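You operate a simulated robot arm through the tools that you are given. There is no shell and no other tool.

The job below is to be done with a simulated robot arm. You get a single attempt, and the scene is never put back.

JOB
Reset both straps on mould 61 to the load card's tension.
Fine: press each winch's release key once, then stroke its lever till its display shows the tension; strap blocks and edge guards stay where they are.

The check looks at the end state, three seconds after you hand in, the way a careful person would. Anything else that was tipped, shoved, dropped, spilled or broken makes it a failure.

ROBOT AND FRAMES
A 7-joint arm with a two-finger parallel gripper, fixed in place. Base frame: the origin is on the floor under the middle of its stand, x ahead of it, y to its left, z up. Units: m, rad, N and s.
With the tool pointing down near the work surface it reaches from about 0.1 to 0.64 m from the base axis. Its first joint turns from -1.152 to 1.152 rad. Payload 1.57 kg.
The TCP is the grasp point between the finger pads, 0.03 m short of the fingertips. In the tool frame z runs along the fingers and y along their closing line. Largest opening 0.08 m; finger width 0.017, thickness 0.012; the body of the gripper, 0.04 by 0.082 m, starts 0.08 m behind the TCP.
Orientation is that of the tool frame in the base frame, as a unit quaternion [x, y, z, w]. With the fingers straight down and closing along the base's y, the tool's x points along the base's -x, its y along +y and its z along -z.

CONTROLS
- The arm moves only by the tool drive_tool. Its argument "plan" is one flat list of numbers, 7 for each row, row after row: the turn, a rotation vector about the tool's x, y, z in units of 120 degrees (1.0 is 120 degrees), then the shift along the tool's x, y, z in units of 150 mm (1.0 is 150 mm), then the closure, from 0 (fully open) to 1 (shut). In form: [rx, ry, rz, tx, ty, tz, fingers, rx, ry, rz, tx, ty, tz, fingers, ...]. A call has 1 to 20 rows; each row is the pose to reach, as a shift and turn from the pose commanded when the call began, along the tool's axes at that moment. A call with a number of a shift or a turn outside -1 to 1 is refused whole. A row lasts 0.2 s, in which the tool goes at most 0.05 m and 0.15 rad; a call with a longer step from one row to the next is refused whole, and so is a gripper value outside its range. Where a pose cannot be reached the arm comes as near as it can. A force on the tool above 40 N (or 10 N above the force at the start of the call, whichever is more), or a blocked arm, ends the call early, and 0.2 s more pass. The fingers move at their own pace (about 0.072 m/s each) and stop on an object; they squeeze with about 25 N. The grip force told is the motor's: it shows also when the fingers shut on nothing. Time passes only in rows, and 0.2 s behind the last, so rows that repeat a pose let the fingers close. It gives the time, the measured TCP pose, the force on the tool (base axes), the opening and the grip force at its end, in the units of the frame above (readings bear some noise), with the torque about the TCP (base axes, N m) and any sound that the robot's microphone picked up.
- Cameras (640 x 400 px; columns grow to the right, rows downward): "scene" is fixed at [0.0597, 0.4683, 1.4187]; the picture's right is [-0.58, -0.81, 0.00], its down [-0.62, 0.44, -0.65] and it looks along [0.53, -0.38, -0.76] (base axes); focal length 367 px, centre (320, 200). "wrist" rides on the gripper at [0.072, -0.007, -0.122] in the tool frame; the picture's right is [0.09, 1.00, 0.00], its down [-0.84, 0.08, -0.54] and it looks along [-0.54, 0.05, 0.84] (tool axes); focal length 238 px, centre (320, 200). There is no depth. A picture from a camera that has moved, and an enlarged one, comes with that camera's place and axes in the base frame and with its lens. The place of the scene camera against the robot may be out by one fixed shift of up to 0.025 m in any direction.
- get_image(camera): a new picture of that camera. No time passes.
- inspect(camera, box): a new picture of the part [left, top, right, bottom] of that camera's present view, enlarged. No time passes.
- close_job(): hands the job in; it is judged then, once.

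Nothing tells you positions but the pictures and the camera data. Unless the task says otherwise, let go and move clear before handing in.

The tools are called after "Request:" as a command line: name --argument value ..., lists and objects as JSON in quotes. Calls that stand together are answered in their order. drive_tool: Moves the arm, as the interface text tells. Its arguments: {"type":"object","properties":{"plan":{"type":"array"}},"required":["plan"]} The other tools are called the same way: get_image (camera) takes a picture; inspect (camera, box) takes an enlarged picture of a part of a camera's view; close_job () hands the job in.

At the start:

```text
clock: 0.0
eef_pos: [0.4443, 0.1818, 0.9935]
orientation: [0.0, 1.0, 0.0, 0.0]
force: [0.0, 0.0, 0.4]
ft_torque: [-0.02, 0.02, 0.01]
gripper_width: 0.0797
finger_force: 0.0
```

scene: 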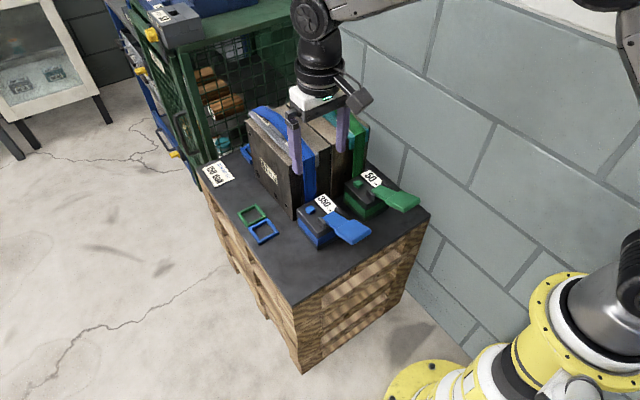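
wrist: 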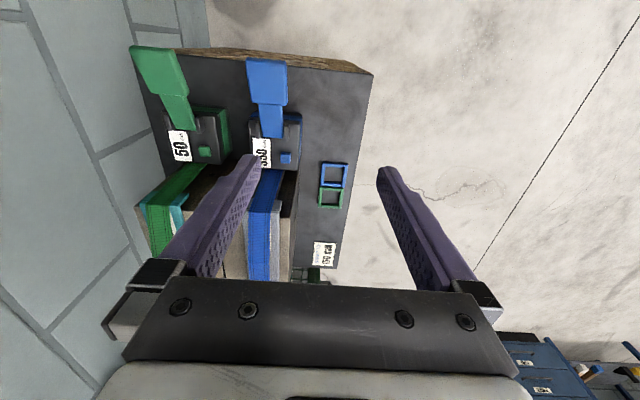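

I see a mould on a pallet with a blue and a green strap, each with a winch (displays about 380 and 50) and a load card lying on the table. I'll look closer at the details first.

Request:
inspect --camera "scene" --box '[190, 150, 270, 200]'

Request:
inspect --camera "scene" --box '[280, 150, 440, 250]'

Request:
inspect --camera "wrist" --box '[120, 40, 320, 170]'

Request:
inspect --camera "wrist" --box '[280, 220, 360, 290]'

Request:
inspect --camera "scene" --box '[220, 90, 380, 220]'

```text
8.00 times, centred on (230, 175) of scene
camera zoom: at [0.0597, 0.4683, 1.4187], right [-0.58, -0.81, 0.0], down [-0.62, 0.44, -0.65], along [0.53, -0.38, -0.76], focal length 2934 px, centre (1040, 400)
```

zoom: 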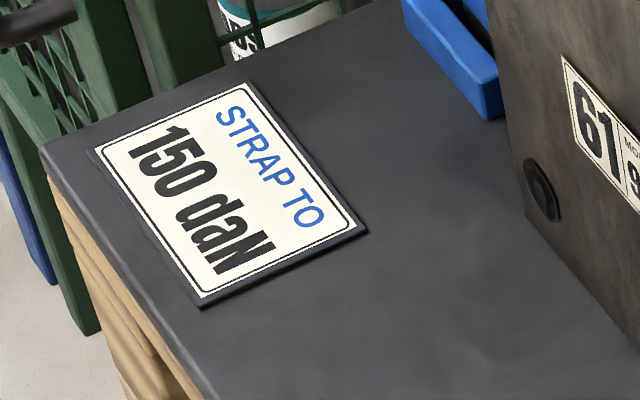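

```text
4.00 times, centred on (360, 200) of scene
camera zoom: at [0.0597, 0.4683, 1.4187], right [-0.58, -0.81, 0.0], down [-0.62, 0.44, -0.65], along [0.53, -0.38, -0.76], focal length 1467 px, centre (160, 200)
```

zoom: 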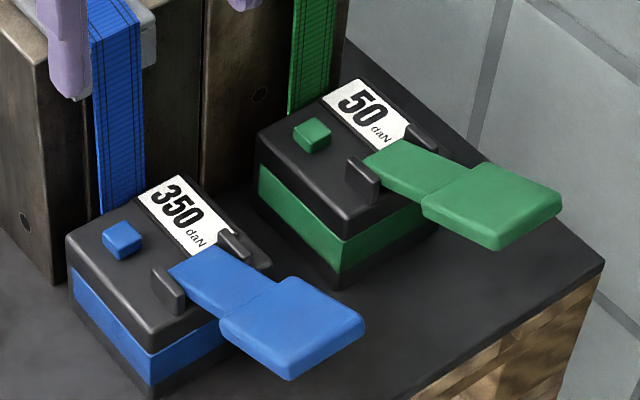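

```text
3.08 times, centred on (220, 105) of wrist
camera zoom: at [0.3722, 0.1748, 1.1151], right [-0.09, 1.0, 0.0], down [0.84, 0.08, 0.54], along [0.54, 0.05, -0.84], focal length 733 px, centre (628, 492)
```

zoom: 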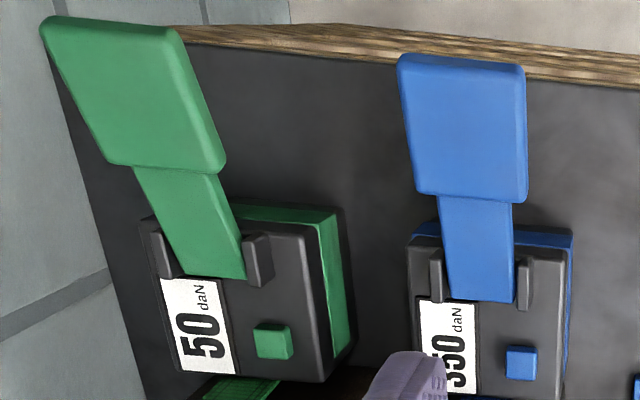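

```text
5.71 times, centred on (320, 255) of wrist
camera zoom: at [0.3722, 0.1748, 1.1151], right [-0.09, 1.0, 0.0], down [0.84, 0.08, 0.54], along [0.54, 0.05, -0.84], focal length 1362 px, centre (320, -114)
```

zoom: 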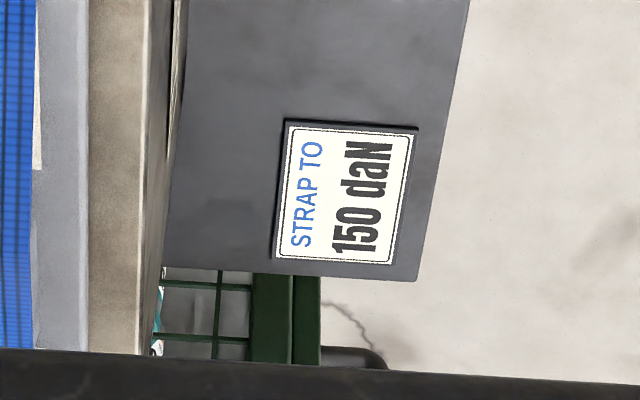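

```text
3.08 times, centred on (300, 155) of scene
camera zoom: at [0.0597, 0.4683, 1.4187], right [-0.58, -0.81, 0.0], down [-0.62, 0.44, -0.65], along [0.53, -0.38, -0.76], focal length 1129 px, centre (382, 338)
```

zoom: 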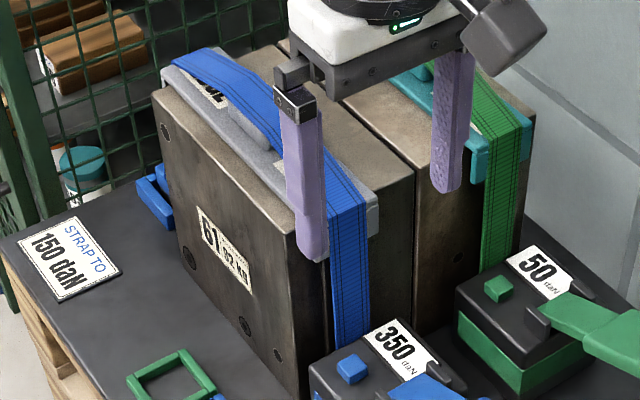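

The card reads "STRAP TO 150 daN". The blue winch shows 350 and the green one 50, with keys near (0.557, 0.13) and (0.557, -0.02) and levers pointing back toward the robot. I'll back the tool off, close the fingers, and look at the winches more side-on.

Request:
drive_tool --plan '[0, 0, 0, 0.19, -0.16, 0.0, 1, 0, 0, 0, 0.38, -0.32, 0.0, 1, 0, 0, 0, 0.57, -0.48, 0.0, 1, 0, 0, 0, 0.76, -0.64, 0.1, 1, 0, 0, 0, 0.95, -0.8, 0.2, 1, 0, 0, 0, 0.95, -0.8, 0.3, 1]'

Request:
get_image --camera "wrist"

Request:
get_image --camera "scene"

```text
clock: 1.4
eef_pos: [0.3002, 0.063, 0.9477]
orientation: [0.0, 1.0, 0.001, -0.001]
force: [0.3, 0.4, -0.1]
ft_torque: [0.02, -0.01, -0.02]
gripper_width: 0.0002
finger_force: 21.6
```

```text
taken
camera wrist: at [0.2282, 0.0551, 1.0691], right [-0.09, 1.0, 0.0], down [0.84, 0.08, 0.54], along [0.54, 0.05, -0.84], focal length 238 px, centre (320, 200)
```

wrist: 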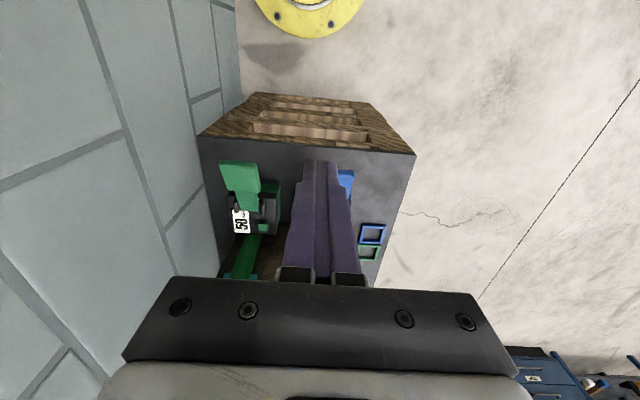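

```text
taken
```

scene: 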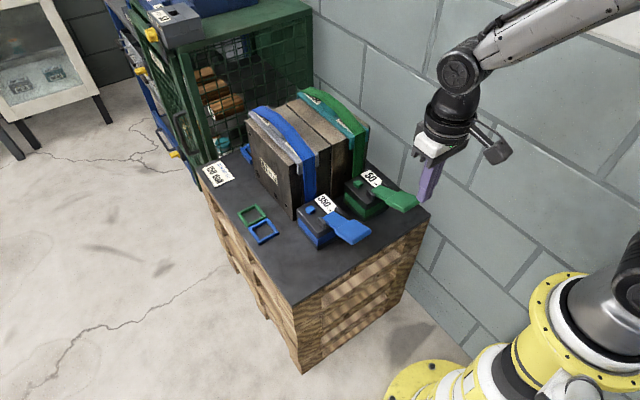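

The arm is clear of the mould now. I'll study the straps, guards and winches in enlarged scene views.

Request:
inspect --camera "scene" --box '[230, 75, 390, 175]'

Request:
inspect --camera "scene" --box '[290, 175, 390, 255]'

Request:
inspect --camera "scene" --box '[340, 160, 430, 220]'

Request:
inspect --camera "wrist" --box '[200, 140, 300, 200]'

Request:
inspect --camera "scene" --box '[230, 150, 310, 250]'

```text
4.00 times, centred on (310, 125) of scene
camera zoom: at [0.0597, 0.4683, 1.4187], right [-0.58, -0.81, 0.0], down [-0.62, 0.44, -0.65], along [0.53, -0.38, -0.76], focal length 1467 px, centre (360, 500)
```

zoom: 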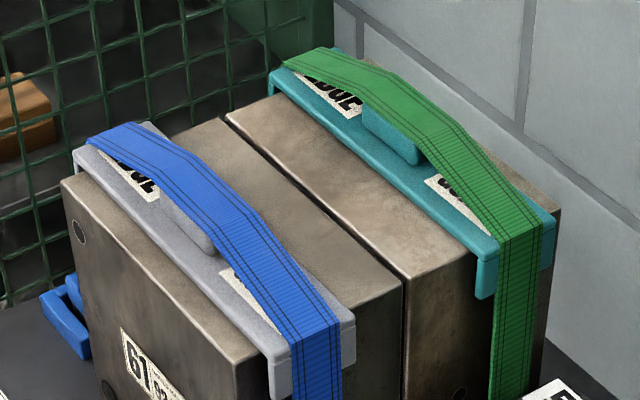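

```text
5.00 times, centred on (340, 215) of scene
camera zoom: at [0.0597, 0.4683, 1.4187], right [-0.58, -0.81, 0.0], down [-0.62, 0.44, -0.65], along [0.53, -0.38, -0.76], focal length 1834 px, centre (220, 125)
```

zoom: 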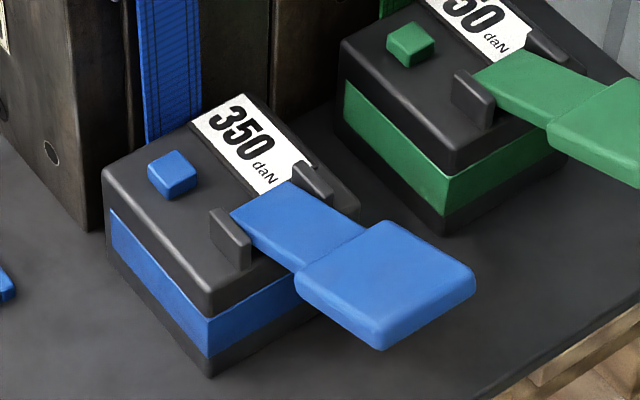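

```text
6.67 times, centred on (385, 190) of scene
camera zoom: at [0.0597, 0.4683, 1.4187], right [-0.58, -0.81, 0.0], down [-0.62, 0.44, -0.65], along [0.53, -0.38, -0.76], focal length 2445 px, centre (-113, 267)
```

zoom: 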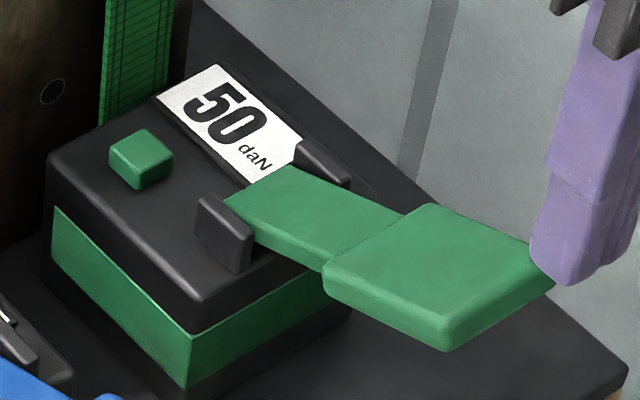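

```text
6.40 times, centred on (250, 170) of wrist
camera zoom: at [0.2282, 0.0551, 1.0691], right [-0.09, 1.0, 0.0], down [0.84, 0.08, 0.54], along [0.54, 0.05, -0.84], focal length 1525 px, centre (768, 392)
```

zoom: 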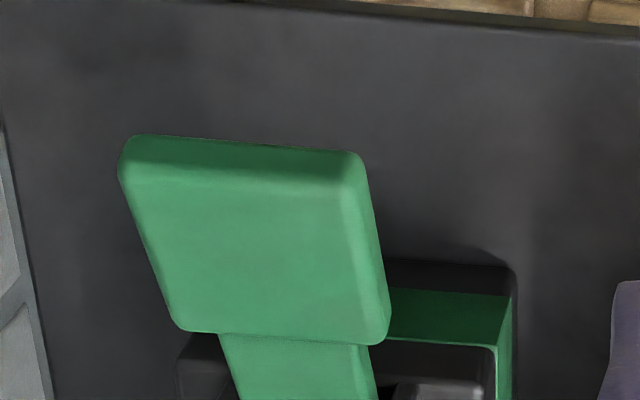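

```text
4.00 times, centred on (270, 200) of scene
camera zoom: at [0.0597, 0.4683, 1.4187], right [-0.58, -0.81, 0.0], down [-0.62, 0.44, -0.65], along [0.53, -0.38, -0.76], focal length 1467 px, centre (520, 200)
```

zoom: 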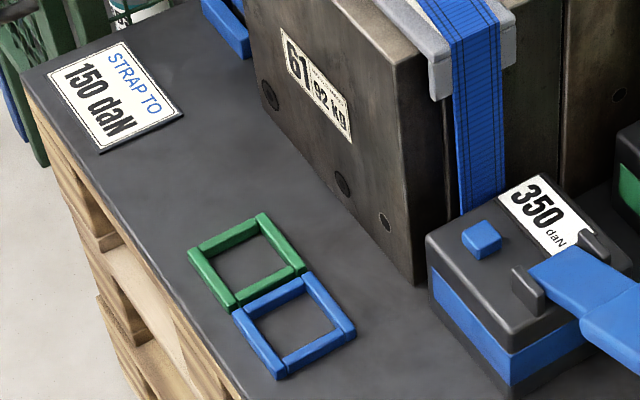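

Let me read the text on the guards and blocks before touching anything.

Request:
inspect --camera "scene" --box '[245, 100, 295, 135]'

Request:
inspect --camera "scene" --box '[270, 130, 330, 175]'

Request:
inspect --camera "scene" --box '[290, 80, 350, 120]'

Request:
inspect --camera "scene" --box '[320, 100, 380, 145]'

Request:
inspect --camera "scene" --box '[250, 150, 290, 190]'

```text
11.43 times, centred on (270, 118) of scene
camera zoom: at [0.0597, 0.4683, 1.4187], right [-0.58, -0.81, 0.0], down [-0.62, 0.44, -0.65], along [0.53, -0.38, -0.76], focal length 4192 px, centre (891, 1143)
```

zoom: 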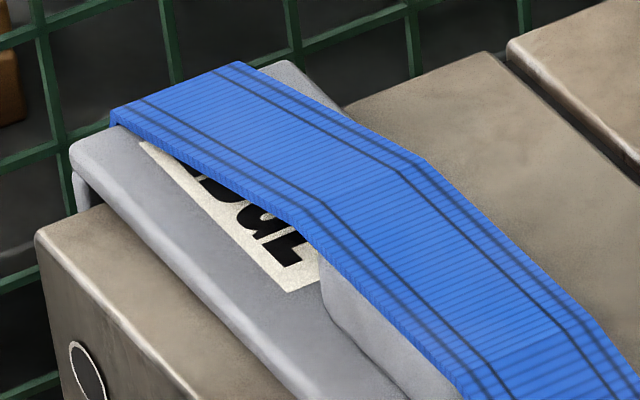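

```text
8.89 times, centred on (300, 152) of scene
camera zoom: at [0.0597, 0.4683, 1.4187], right [-0.58, -0.81, 0.0], down [-0.62, 0.44, -0.65], along [0.53, -0.38, -0.76], focal length 3260 px, centre (498, 622)
```

zoom: 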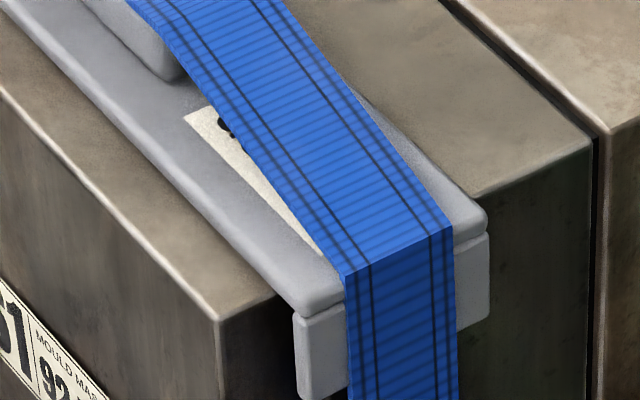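

```text
10.00 times, centred on (320, 100) of scene
camera zoom: at [0.0597, 0.4683, 1.4187], right [-0.58, -0.81, 0.0], down [-0.62, 0.44, -0.65], along [0.53, -0.38, -0.76], focal length 3668 px, centre (320, 1200)
```

zoom: 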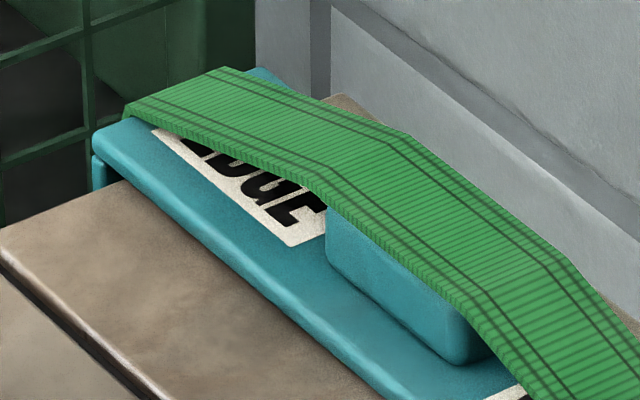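

```text
8.89 times, centred on (350, 122) of scene
camera zoom: at [0.0597, 0.4683, 1.4187], right [-0.58, -0.81, 0.0], down [-0.62, 0.44, -0.65], along [0.53, -0.38, -0.76], focal length 3260 px, centre (53, 889)
```

zoom: 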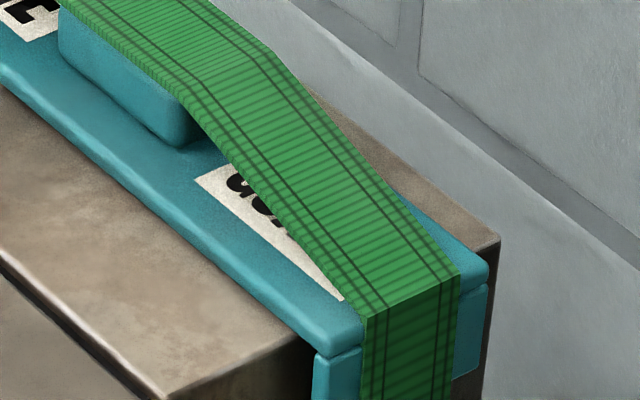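

```text
10.00 times, centred on (270, 170) of scene
camera zoom: at [0.0597, 0.4683, 1.4187], right [-0.58, -0.81, 0.0], down [-0.62, 0.44, -0.65], along [0.53, -0.38, -0.76], focal length 3668 px, centre (820, 500)
```

zoom: 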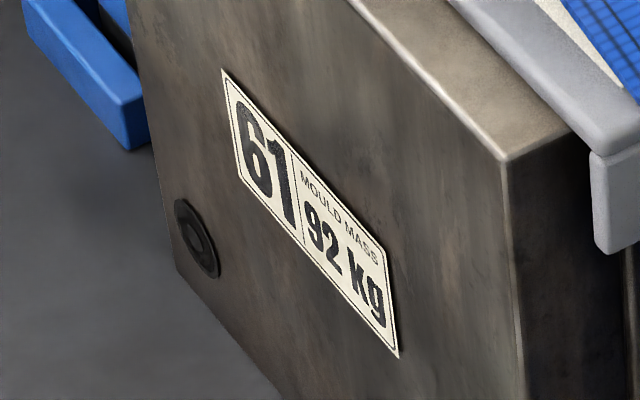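

The guards and straps are clearly on the mould top, out of my way; I only need the winches. Next I'll tilt the tool and move to the side for a flatter view of the blue lever and the key.

Request:
drive_tool --plan '[0, -0.05, 0, -0.04, 0.2, 0.12, 1, 0, -0.1, 0, -0.08, 0.4, 0.25, 1, 0, -0.15, 0, -0.12, 0.6, 0.38, 1, 0, -0.2, 0, -0.16, 0.8, 0.5, 1, 0, -0.25, 0, -0.19, 1.0, 0.65, 1]'

Request:
get_image --camera "wrist"

Request:
inspect --camera "wrist" --box '[160, 80, 320, 200]'

```text
clock: 2.6
eef_pos: [0.33, 0.2157, 0.8494]
orientation: [0.0, 0.966, 0.0, 0.259]
force: [0.2, 0.1, -0.3]
ft_torque: [0.0, -0.01, 0.0]
gripper_width: 0.0
finger_force: 21.4
```

```text
taken
camera wrist: at [0.206, 0.2077, 0.9176], right [-0.08, 1.0, -0.04], down [0.45, 0.08, 0.89], along [0.89, 0.05, -0.46], focal length 238 px, centre (320, 200)
```

wrist: 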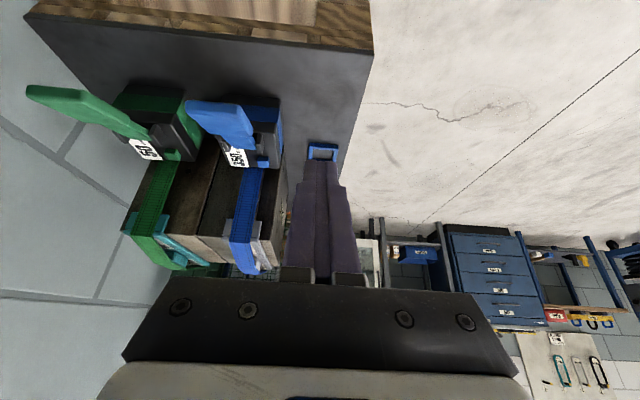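

```text
3.33 times, centred on (240, 140) of wrist
camera zoom: at [0.206, 0.2077, 0.9176], right [-0.08, 1.0, -0.04], down [0.45, 0.08, 0.89], along [0.89, 0.05, -0.46], focal length 794 px, centre (587, 400)
```

zoom: 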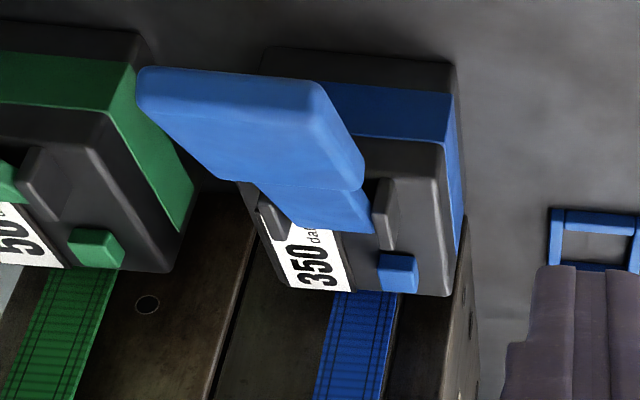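

The levers slope upward from their hinges toward the robot, so a stroke is a push down on the pad. I'll zoom in to measure the pads and keys precisely.

Request:
inspect --camera "wrist" --box '[180, 90, 290, 170]'

Request:
inspect --camera "wrist" --box '[20, 70, 200, 170]'

```text
5.00 times, centred on (235, 130) of wrist
camera zoom: at [0.206, 0.2077, 0.9176], right [-0.08, 1.0, -0.04], down [0.45, 0.08, 0.89], along [0.89, 0.05, -0.46], focal length 1192 px, centre (745, 550)
```

zoom: 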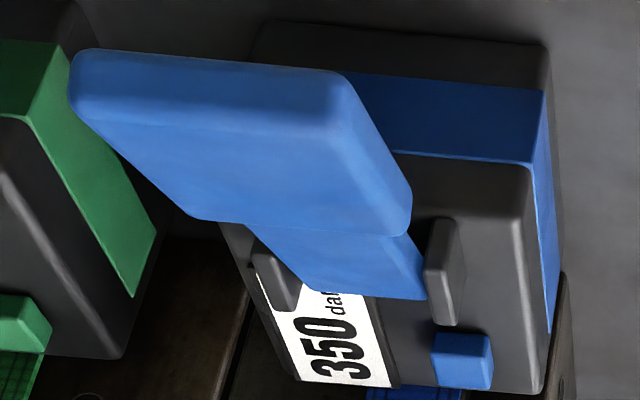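

```text
3.56 times, centred on (110, 120) of wrist
camera zoom: at [0.206, 0.2077, 0.9176], right [-0.08, 1.0, -0.04], down [0.45, 0.08, 0.89], along [0.89, 0.05, -0.46], focal length 848 px, centre (1067, 484)
```

zoom: 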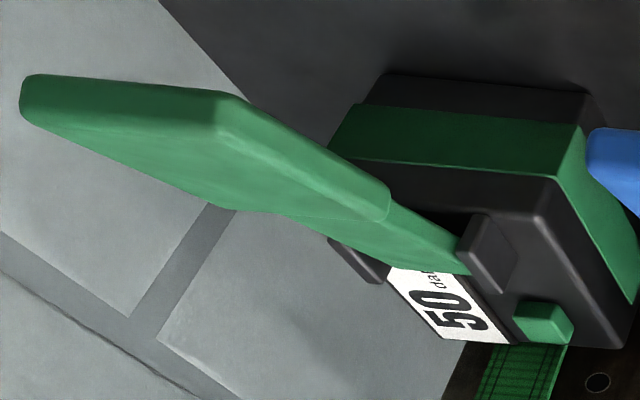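

From two wrist views I place the key tops near (0.57, 0.12, 0.655) for blue and (0.57, -0.04, 0.655) for green. The pads are around (0.43, 0.10, 0.71) and (0.43, -0.06, 0.71), and the guard edge is at x≈0.61. I'll do the loose green strap first and move toward it with a slight forward tilt.

Request:
drive_tool --plan '[0, 0.012, 0, -0.115, -0.2, 0.067, 1, 0, 0.024, 0, -0.23, -0.4, 0.133, 1, 0, 0.036, 0, -0.346, -0.6, 0.2, 1, 0, 0.048, 0, -0.46, -0.8, 0.267, 1, 0, 0.06, 0, -0.577, -1.0, 0.333, 1]'

Request:
get_image --camera "wrist"

Request:
inspect --camera "wrist" --box '[130, 80, 290, 200]'

```text
clock: 3.8
eef_pos: [0.4302, 0.0618, 0.8465]
orientation: [0.001, 0.98, 0.0, 0.198]
force: [-0.1, 0.2, 0.5]
ft_torque: [0.01, 0.04, 0.03]
gripper_width: 0.0001
finger_force: 21.1
```

```text
taken
camera wrist: at [0.3161, 0.0543, 0.9313], right [-0.08, 1.0, -0.04], down [0.56, 0.08, 0.82], along [0.82, 0.05, -0.57], focal length 238 px, centre (320, 200)
```

wrist: 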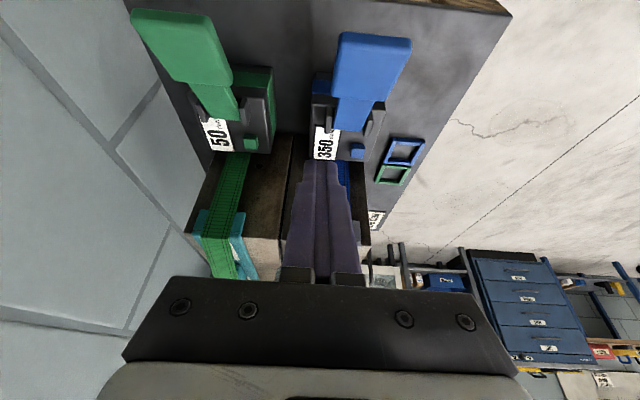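

```text
3.33 times, centred on (210, 140) of wrist
camera zoom: at [0.3161, 0.0543, 0.9313], right [-0.08, 1.0, -0.04], down [0.56, 0.08, 0.82], along [0.82, 0.05, -0.57], focal length 794 px, centre (687, 400)
```

zoom: 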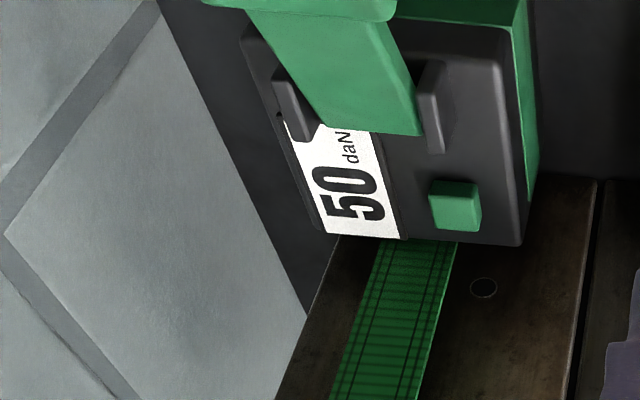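

The green key sits at about (0.569, -0.039, 0.66), clear of the ear next to it. I'll move to a hover above it and then verify.

Request:
drive_tool --plan '[0, 0, 0, -0.106, -0.168, 0.135, 1, 0, 0, 0, -0.212, -0.336, 0.27, 1, 0, 0, 0, -0.318, -0.504, 0.405, 1, 0, 0, 0, -0.424, -0.672, 0.54, 1, 0, 0, 0, -0.45, -0.672, 0.73, 1, 0, 0, 0, -0.475, -0.672, 0.92, 1, 0, 0, 0, -0.475, -0.672, 0.92, 1]'

Request:
get_image --camera "wrist"

Request:
inspect --camera "scene" --box '[330, 130, 430, 220]'

```text
clock: 5.4
eef_pos: [0.5476, -0.041, 0.7525]
orientation: [0.001, 0.98, 0.0, 0.197]
force: [1.0, 0.3, -0.1]
ft_torque: [0.02, 0.0, 0.01]
gripper_width: 0.0003
finger_force: 20.9
```

```text
taken
camera wrist: at [0.4346, -0.0477, 0.8365], right [-0.08, 1.0, -0.04], down [0.56, 0.08, 0.82], along [0.82, 0.05, -0.57], focal length 238 px, centre (320, 200)
```

wrist: 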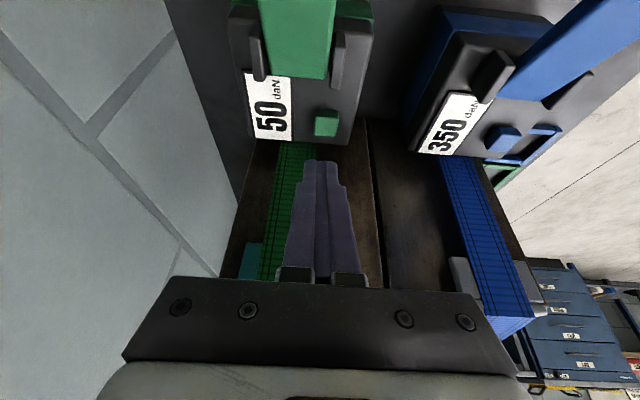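

```text
4.44 times, centred on (380, 175) of scene
camera zoom: at [0.0597, 0.4683, 1.4187], right [-0.58, -0.81, 0.0], down [-0.62, 0.44, -0.65], along [0.53, -0.38, -0.76], focal length 1630 px, centre (53, 311)
```

zoom: 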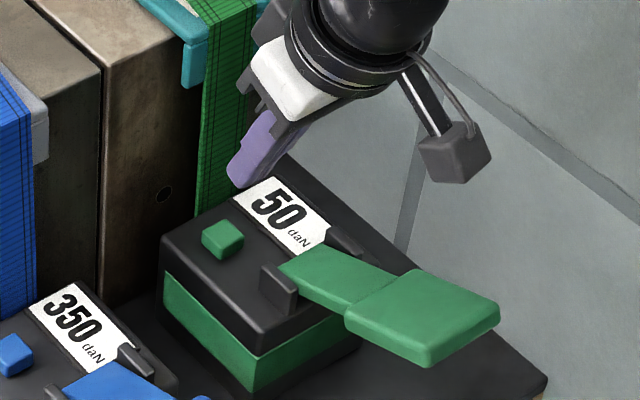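

The tip is lined up in y with the green key and about 6 cm above it. I'll lower to just above the key.

Request:
drive_tool --plan '[0, 0, 0, 0.012, 0.007, 0.14, 1, 0, 0, 0, 0.0235, 0.007, 0.279, 1, 0, 0, 0, 0.0545, 0.007, 0.353, 1, 0, 0, 0, 0.0545, 0.007, 0.353, 1]'

Request:
inspect --camera "wrist" --box '[240, 80, 400, 200]'

Request:
inspect --camera "scene" --box '[340, 150, 420, 210]'

```text
clock: 6.4
eef_pos: [0.5624, -0.0386, 0.7003]
orientation: [0.0, 0.98, 0.0, 0.197]
force: [-0.9, -0.1, 0.8]
ft_torque: [0.04, 0.0, -0.02]
gripper_width: 0.0002
finger_force: 21.2
```

```text
3.33 times, centred on (320, 140) of wrist
camera zoom: at [0.4489, -0.0461, 0.784], right [-0.08, 1.0, -0.04], down [0.56, 0.08, 0.82], along [0.82, 0.05, -0.57], focal length 794 px, centre (320, 400)
```

zoom: 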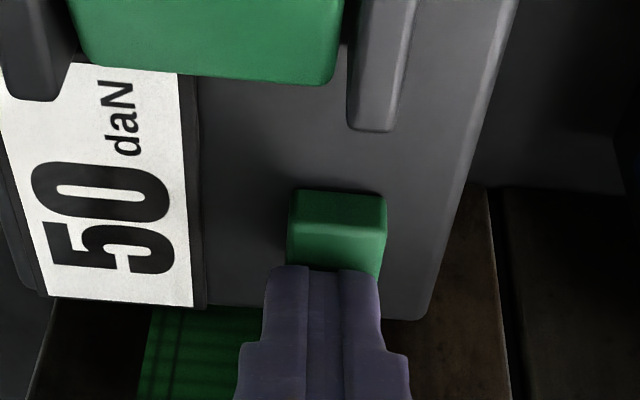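

```text
6.67 times, centred on (380, 180) of scene
camera zoom: at [0.0597, 0.4683, 1.4187], right [-0.58, -0.81, 0.0], down [-0.62, 0.44, -0.65], along [0.53, -0.38, -0.76], focal length 2445 px, centre (-80, 333)
```

zoom: 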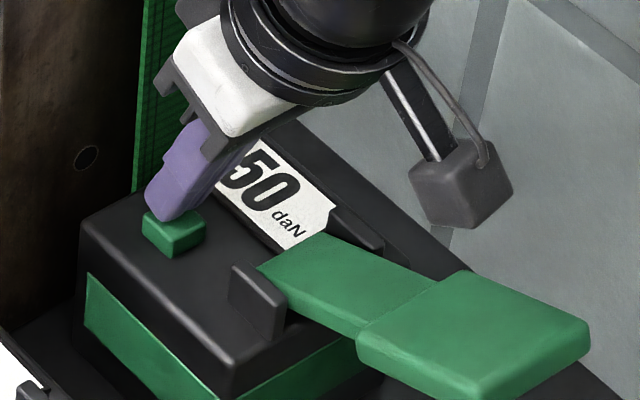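

The tip is just above the green key. I'll shift a couple of millimetres to centre and ease down onto it.

Request:
drive_tool --plan '[0, 0, 0, 0.0123, 0.0133, -0.0052, 1, 0, 0, 0, 0.0226, 0.0133, 0.0194, 1, 0, 0, 0, 0.0278, 0.0133, 0.0317, 1, 0, 0, 0, 0.033, 0.0133, 0.044, 1]'

Request:
inspect --camera "wrist" --box '[240, 80, 400, 200]'

Request:
inspect --camera "scene" --box '[340, 150, 420, 210]'

```text
clock: 7.4
eef_pos: [0.5607, -0.0349, 0.695]
orientation: [0.0, 0.98, 0.0, 0.2]
force: [-6.2, -0.7, 16.4]
ft_torque: [0.0, 0.08, -0.01]
gripper_width: 0.0
finger_force: 21.0
heard: click
```

```text
3.33 times, centred on (320, 140) of wrist
camera zoom: at [0.448, -0.043, 0.7771], right [-0.08, 1.0, -0.04], down [0.56, 0.08, 0.83], along [0.83, 0.05, -0.56], focal length 794 px, centre (320, 400)
```

zoom: 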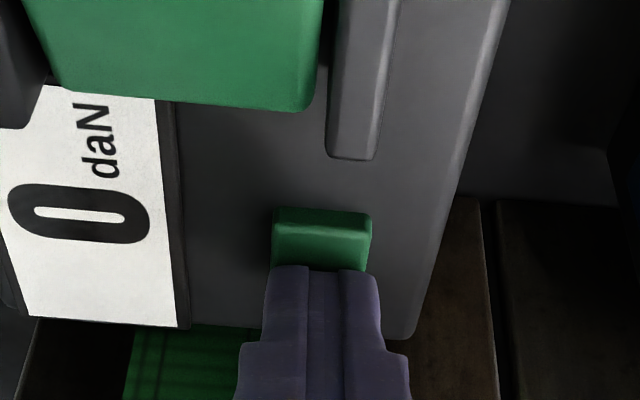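

```text
6.67 times, centred on (380, 180) of scene
camera zoom: at [0.0593, 0.4683, 1.4187], right [-0.58, -0.81, 0.0], down [-0.62, 0.44, -0.65], along [0.53, -0.38, -0.76], focal length 2445 px, centre (-80, 333)
```

zoom: 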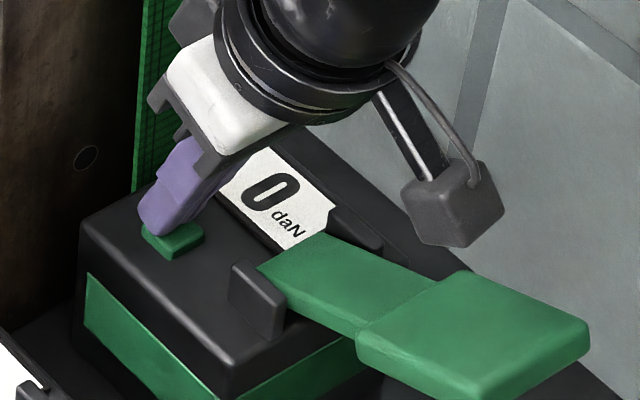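

Click heard and the green display now reads 0. I'll lift off the key, straighten the tool and hover above the green lever pad.

Request:
drive_tool --plan '[0, 0, 0, -0.016, 0, -0.21, 1, 0, 0, 0, 0.016, 0, -0.477, 1, 0, 0.05, 0, 0.198, -0.067, -0.734, 1, 0, 0.1, 0, 0.4436, -0.133, -0.837, 1, 0, 0.15, 0, 0.6034, -0.16, -0.9045, 1, 0, 0.19, 0, 0.6034, -0.16, -0.9045, 1, 0, 0.19, 0, 0.6034, -0.16, -0.9045, 1]'

Request:
get_image --camera "wrist"

Request:
inspect --camera "scene" --box '[310, 130, 450, 240]'

Request:
inspect --camera "scene" --box '[230, 75, 390, 175]'

```text
clock: 9.0
eef_pos: [0.4213, -0.0589, 0.7785]
orientation: [0.0, 1.0, 0.0, -0.001]
force: [0.0, 0.1, -0.5]
ft_torque: [0.02, -0.01, 0.01]
gripper_width: 0.0
finger_force: 21.4
```

```text
taken
camera wrist: at [0.3506, -0.0674, 0.9015], right [-0.09, 1.0, 0.0], down [0.84, 0.08, 0.54], along [0.54, 0.05, -0.84], focal length 238 px, centre (320, 200)
```

wrist: 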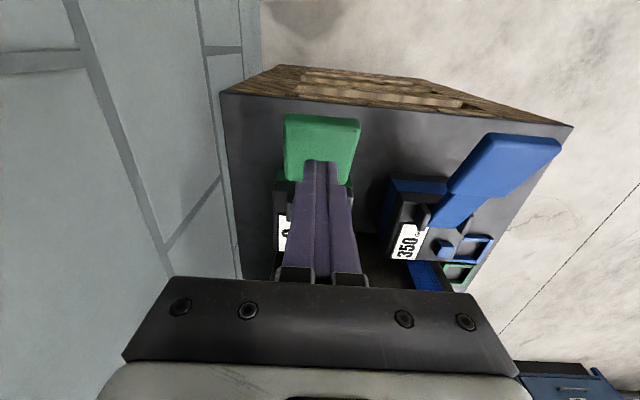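

```text
3.64 times, centred on (380, 185) of scene
camera zoom: at [0.0597, 0.4683, 1.4187], right [-0.58, -0.81, 0.0], down [-0.62, 0.44, -0.65], along [0.53, -0.38, -0.76], focal length 1334 px, centre (102, 254)
```

zoom: 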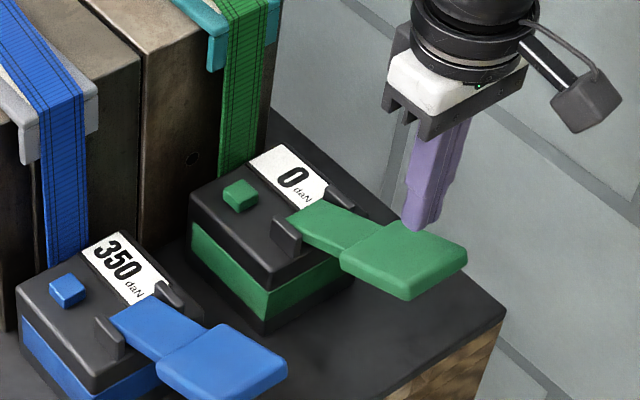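

```text
4.00 times, centred on (310, 125) of scene
camera zoom: at [0.0597, 0.4683, 1.4187], right [-0.58, -0.81, 0.0], down [-0.62, 0.44, -0.65], along [0.53, -0.38, -0.76], focal length 1467 px, centre (360, 500)
```

zoom: 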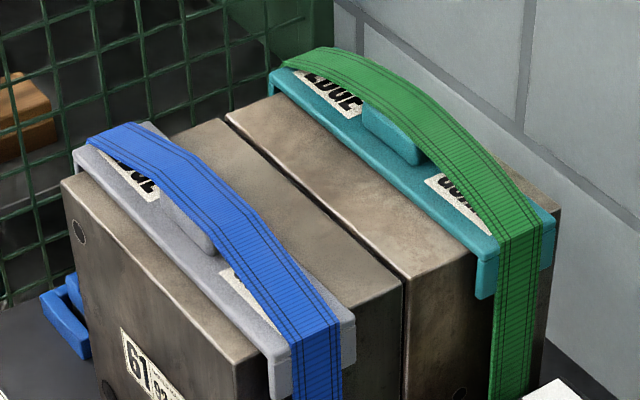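

The strap went slack and the guards stayed put. I'm above the green pad with the tool straight down, and will push the lever down in small steps.

Request:
drive_tool --plan '[0, 0, 0, 0, 0, 0.12, 1, 0, 0, 0, 0, 0, 0.22, 1, 0, 0, 0, 0, 0, 0.25, 1, 0, 0, 0, 0, 0, 0.28, 1, 0, 0, 0, 0, 0, 0.31, 1, 0, 0, 0, 0, 0, 0.34, 1]'

Request:
inspect --camera "scene" --box '[310, 130, 450, 240]'

```text
clock: 10.4
eef_pos: [0.4225, -0.0573, 0.7307]
orientation: [-0.001, 1.0, 0.0, 0.0]
force: [-0.8, 0.0, 3.4]
ft_torque: [-0.04, -0.01, -0.01]
gripper_width: 0.0
finger_force: 21.2
```

```text
3.64 times, centred on (380, 185) of scene
camera zoom: at [0.0596, 0.4683, 1.4187], right [-0.58, -0.81, 0.0], down [-0.62, 0.44, -0.65], along [0.53, -0.38, -0.76], focal length 1334 px, centre (102, 254)
```

zoom: 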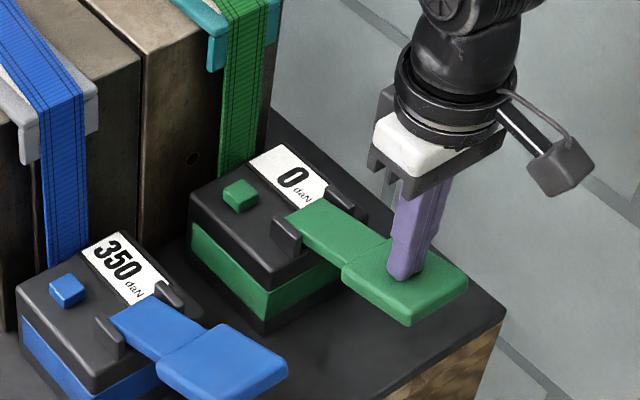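

The lever is giving way with about 3 N, so I have good contact. I'll continue down in small steps and watch the display.

Request:
drive_tool --plan '[0, 0, 0, 0, 0, 0.03, 1, 0, 0, 0, 0, 0, 0.06, 1, 0, 0, 0, 0, 0, 0.09, 1, 0, 0, 0, 0, 0, 0.12, 1]'

Request:
inspect --camera "scene" --box '[310, 130, 450, 240]'

```text
clock: 11.4
eef_pos: [0.4231, -0.0592, 0.712]
orientation: [0.0, 1.0, 0.0, 0.0]
force: [-2.8, -2.5, 6.3]
ft_torque: [-0.1, 0.17, 0.0]
gripper_width: 0.0
finger_force: 22.0
```

```text
3.64 times, centred on (380, 185) of scene
camera zoom: at [0.0595, 0.4682, 1.4187], right [-0.58, -0.81, 0.0], down [-0.62, 0.44, -0.65], along [0.53, -0.38, -0.76], focal length 1334 px, centre (102, 254)
```

zoom: 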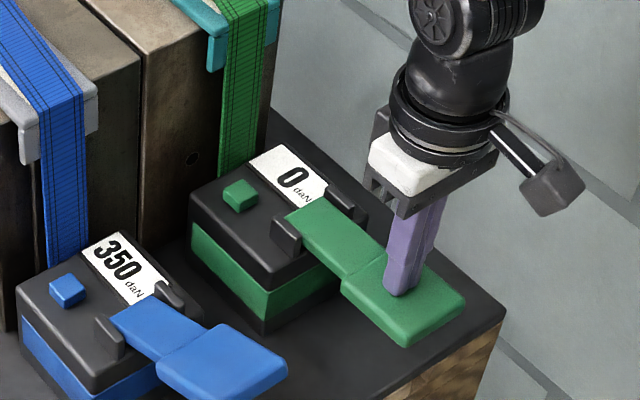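

Still 0, with the force rising slowly to about 6 N. I'll continue the same stroke.

Request:
drive_tool --plan '[0, 0, 0, 0, 0, 0.03, 1, 0, 0, 0, 0, 0, 0.06, 1, 0, 0, 0, 0, 0, 0.09, 1, 0, 0, 0, 0, 0, 0.12, 1]'

Request:
inspect --camera "scene" --box '[310, 130, 450, 240]'

```text
clock: 12.4
eef_pos: [0.4241, -0.0589, 0.6978]
orientation: [-0.001, 1.0, 0.0, -0.001]
force: [-6.2, 2.0, 12.7]
ft_torque: [0.02, 0.05, 0.0]
gripper_width: 0.0
finger_force: 21.2
stopped in row 4: the force on the tool passed its limit at 44 N (the readings are from after the stop); the commanded pose is now the measured one
```

```text
3.64 times, centred on (380, 185) of scene
camera zoom: at [0.0594, 0.4683, 1.4187], right [-0.58, -0.81, 0.0], down [-0.62, 0.44, -0.65], along [0.53, -0.38, -0.76], focal length 1334 px, centre (102, 254)
```

zoom: 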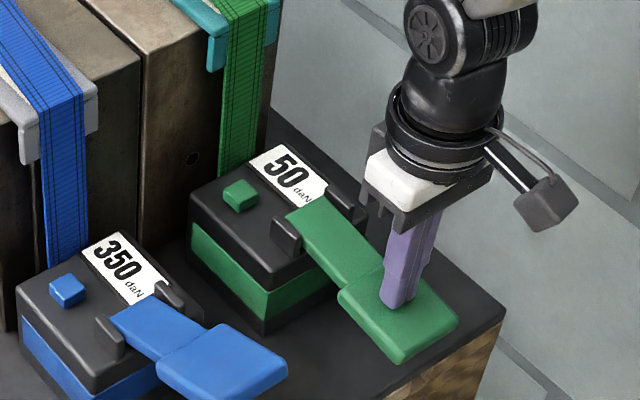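

The lever reached its end stop and the display shows 50, so one full stroke is +50. I'll raise the tool and see whether the lever springs back.

Request:
drive_tool --plan '[0, 0, 0, 0, 0, -0.1, 1, 0, 0, 0, 0, 0, -0.2, 1, 0, 0, 0, 0, 0, -0.35, 1, 0, 0, 0, 0, 0, -0.5, 1, 0, 0, 0, 0, 0, -0.5, 1]'

Request:
inspect --camera "scene" --box '[310, 130, 450, 240]'

```text
clock: 13.7
eef_pos: [0.4237, -0.0589, 0.7725]
orientation: [0.0, 1.0, 0.0, -0.001]
force: [-0.7, 0.7, -0.1]
ft_torque: [0.02, -0.02, 0.02]
gripper_width: 0.0
finger_force: 20.8
```

```text
3.64 times, centred on (380, 185) of scene
camera zoom: at [0.0597, 0.4683, 1.4187], right [-0.58, -0.81, 0.0], down [-0.62, 0.44, -0.65], along [0.53, -0.38, -0.76], focal length 1334 px, centre (102, 254)
```

zoom: 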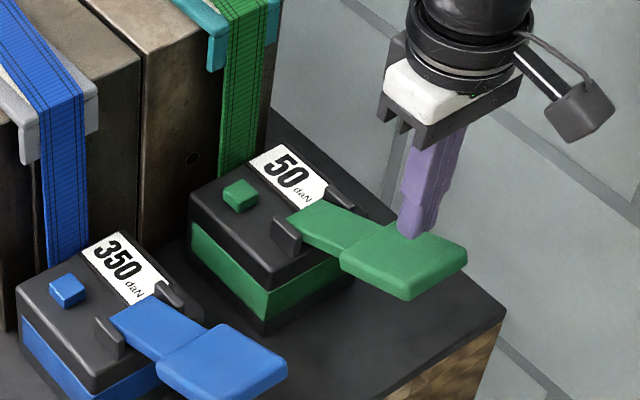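

The lever returned by its spring and the display holds 50. I'll make the second full green stroke.

Request:
drive_tool --plan '[0, 0, 0, 0, 0, 0.15, 1, 0, 0, 0, 0, 0, 0.25, 1, 0, 0, 0, 0, 0, 0.32, 1, 0, 0, 0, 0, 0, 0.38, 1, 0, 0, 0, 0, 0, 0.43, 1, 0, 0, 0, 0, 0, 0.47, 1, 0, 0, 0, 0, 0, 0.49, 1]'

Request:
inspect --camera "scene" --box '[310, 130, 450, 240]'

```text
clock: 15.2
eef_pos: [0.4244, -0.0609, 0.6988]
orientation: [-0.001, 1.0, 0.0, 0.001]
force: [-7.8, 1.8, 14.7]
ft_torque: [0.1, 0.13, 0.01]
gripper_width: 0.0
finger_force: 21.2
```

```text
3.64 times, centred on (380, 185) of scene
camera zoom: at [0.0593, 0.4683, 1.4187], right [-0.58, -0.81, 0.0], down [-0.62, 0.44, -0.65], along [0.53, -0.38, -0.76], focal length 1334 px, centre (102, 254)
```

zoom: 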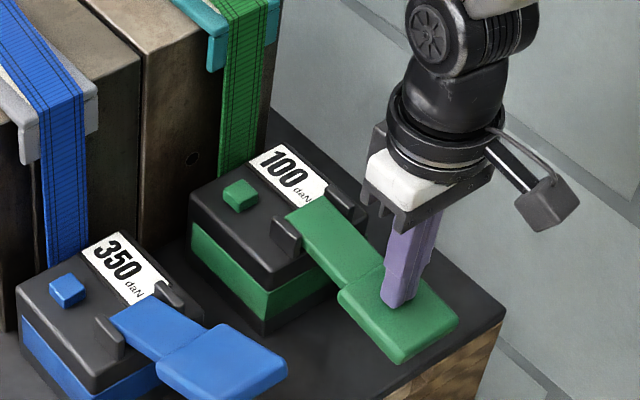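

The green display shows 100. I'll lift fully so the lever resets, then check before the third stroke.

Request:
drive_tool --plan '[0, 0, 0, 0, 0, -0.1, 1, 0, 0, 0, 0, 0, -0.2, 1, 0, 0, 0, 0, 0, -0.35, 1, 0, 0, 0, 0, 0, -0.49, 1, 0, 0, 0, 0, 0, -0.49, 1]'

Request:
inspect --camera "scene" --box '[310, 130, 450, 240]'

```text
clock: 16.4
eef_pos: [0.4232, -0.0619, 0.7727]
orientation: [0.0, 1.0, 0.0, 0.0]
force: [0.3, -0.3, 0.1]
ft_torque: [0.01, 0.02, 0.05]
gripper_width: 0.0001
finger_force: 21.6
```

```text
3.64 times, centred on (380, 185) of scene
camera zoom: at [0.0597, 0.4683, 1.4187], right [-0.58, -0.81, 0.0], down [-0.62, 0.44, -0.65], along [0.53, -0.38, -0.76], focal length 1334 px, centre (102, 254)
```

zoom: 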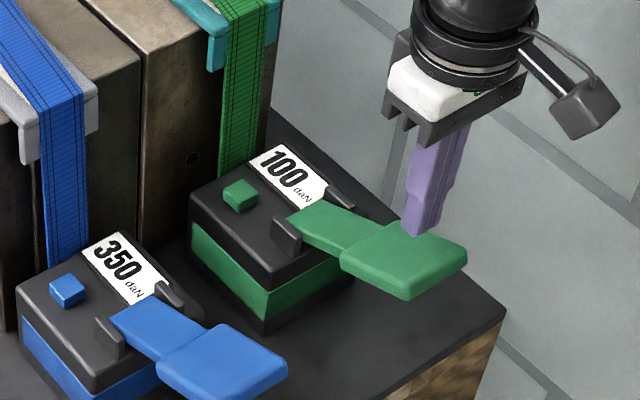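

The lever is back up and the display holds 100. Now for the third green stroke, with the same path.

Request:
drive_tool --plan '[0, 0, 0, 0, 0, 0.15, 1, 0, 0, 0, 0, 0, 0.25, 1, 0, 0, 0, 0, 0, 0.32, 1, 0, 0, 0, 0, 0, 0.38, 1, 0, 0, 0, 0, 0, 0.43, 1, 0, 0, 0, 0, 0, 0.47, 1, 0, 0, 0, 0, 0, 0.49, 1]'

Request:
inspect --camera "scene" --box '[310, 130, 450, 240]'

```text
clock: 18.1
eef_pos: [0.424, -0.0601, 0.6988]
orientation: [0.0, 1.0, 0.0, 0.0]
force: [-7.3, -2.1, 14.4]
ft_torque: [-0.07, 0.12, -0.01]
gripper_width: 0.0001
finger_force: 21.4
```

```text
3.64 times, centred on (380, 185) of scene
camera zoom: at [0.0593, 0.4683, 1.4187], right [-0.58, -0.81, 0.0], down [-0.62, 0.44, -0.65], along [0.53, -0.38, -0.76], focal length 1334 px, centre (102, 254)
```

zoom: 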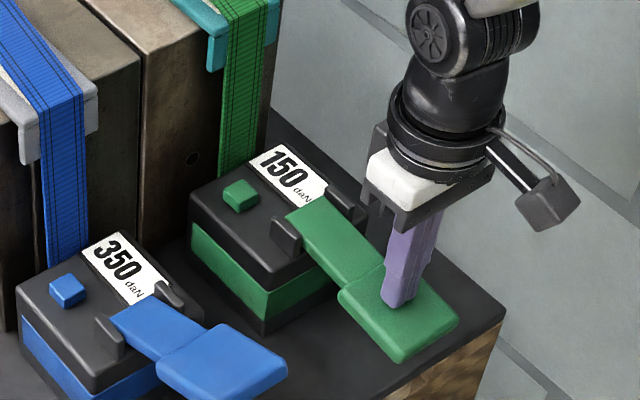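

Green now reads 150. I'll lift clear and check the whole scene before going to blue.

Request:
drive_tool --plan '[0, 0, 0, 0, 0, -0.1, 1, 0, 0, 0, 0, 0, -0.25, 1, 0, 0, 0, 0, 0, -0.45, 1, 0, 0, 0, 0, 0, -0.7, 1, 0, 0, 0, 0, 0, -0.93, 1, 0, 0, 0, 0, 0, -0.93, 1]'

Request:
get_image --camera "scene"

Request:
inspect --camera "scene" --box '[230, 75, 390, 175]'

Request:
inspect --camera "scene" --box '[230, 100, 310, 160]'

```text
clock: 19.4
eef_pos: [0.4243, -0.0606, 0.8382]
orientation: [-0.001, 1.0, -0.001, 0.0]
force: [0.2, -0.7, 0.0]
ft_torque: [0.01, -0.01, 0.04]
gripper_width: 0.0
finger_force: 21.6
```

```text
taken
```

scene: 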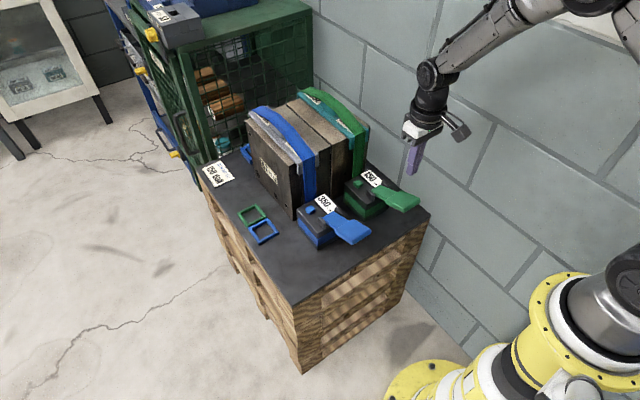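

```text
4.00 times, centred on (310, 125) of scene
camera zoom: at [0.0597, 0.4683, 1.4187], right [-0.58, -0.81, 0.0], down [-0.62, 0.44, -0.65], along [0.53, -0.38, -0.76], focal length 1467 px, centre (360, 500)
```

zoom: 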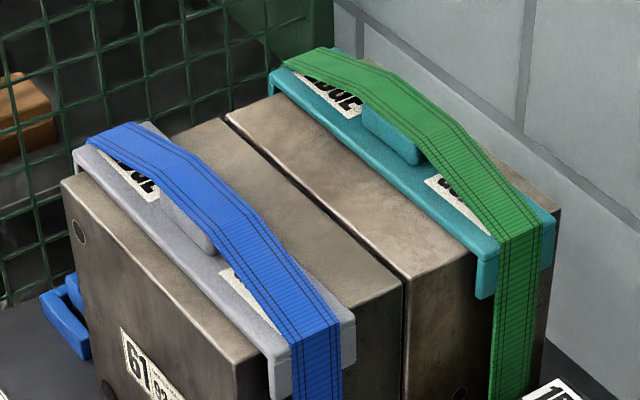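

```text
6.67 times, centred on (270, 130) of scene
camera zoom: at [0.0597, 0.4683, 1.4187], right [-0.58, -0.81, 0.0], down [-0.62, 0.44, -0.65], along [0.53, -0.38, -0.76], focal length 2445 px, centre (653, 667)
```

zoom: 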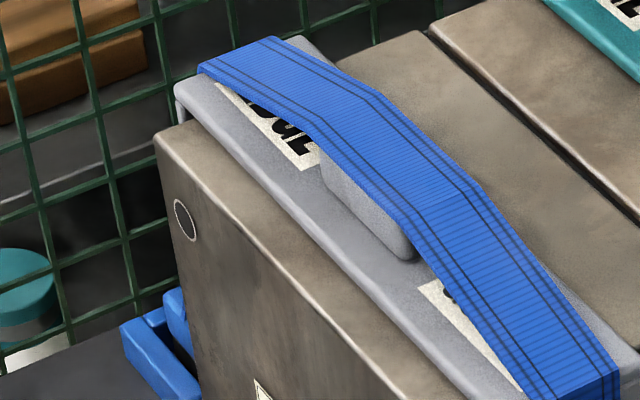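

Green strap done at 150, all guards in place. Now I'll move over toward the blue winch with the forward tilt again.

Request:
drive_tool --plan '[0, -0.038, 0, -0.04, 0.2, 0, 1, 0, -0.076, 0, -0.08, 0.4, 0, 1, 0, -0.114, 0, -0.12, 0.6, 0, 1, 0, -0.152, 0, -0.16, 0.8, 0, 1, 0, -0.19, 0, -0.2, 0.993, 0, 1, 0, -0.19, 0, -0.2, 0.993, 0, 1]'

Request:
get_image --camera "wrist"

Request:
inspect --camera "wrist" --box '[260, 40, 420, 180]'

```text
clock: 20.9
eef_pos: [0.454, 0.0878, 0.8398]
orientation: [0.0, 0.98, 0.001, 0.197]
force: [-0.1, 0.1, 0.4]
ft_torque: [0.0, 0.02, -0.01]
gripper_width: 0.0001
finger_force: 20.5
```

```text
taken
camera wrist: at [0.3408, 0.0805, 0.9238], right [-0.09, 1.0, -0.03], down [0.56, 0.08, 0.82], along [0.82, 0.05, -0.57], focal length 238 px, centre (320, 200)
```

wrist: 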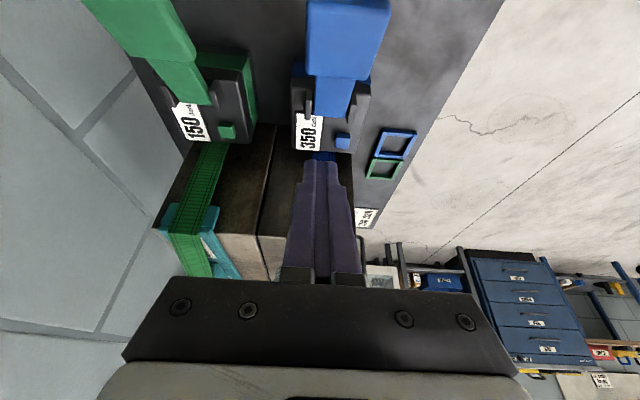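

```text
2.86 times, centred on (340, 110) of wrist
camera zoom: at [0.3408, 0.0805, 0.9238], right [-0.09, 1.0, -0.03], down [0.56, 0.08, 0.82], along [0.82, 0.05, -0.57], focal length 681 px, centre (263, 457)
```

zoom: 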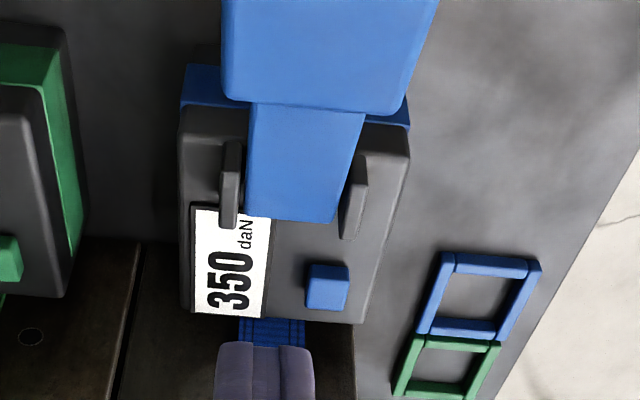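

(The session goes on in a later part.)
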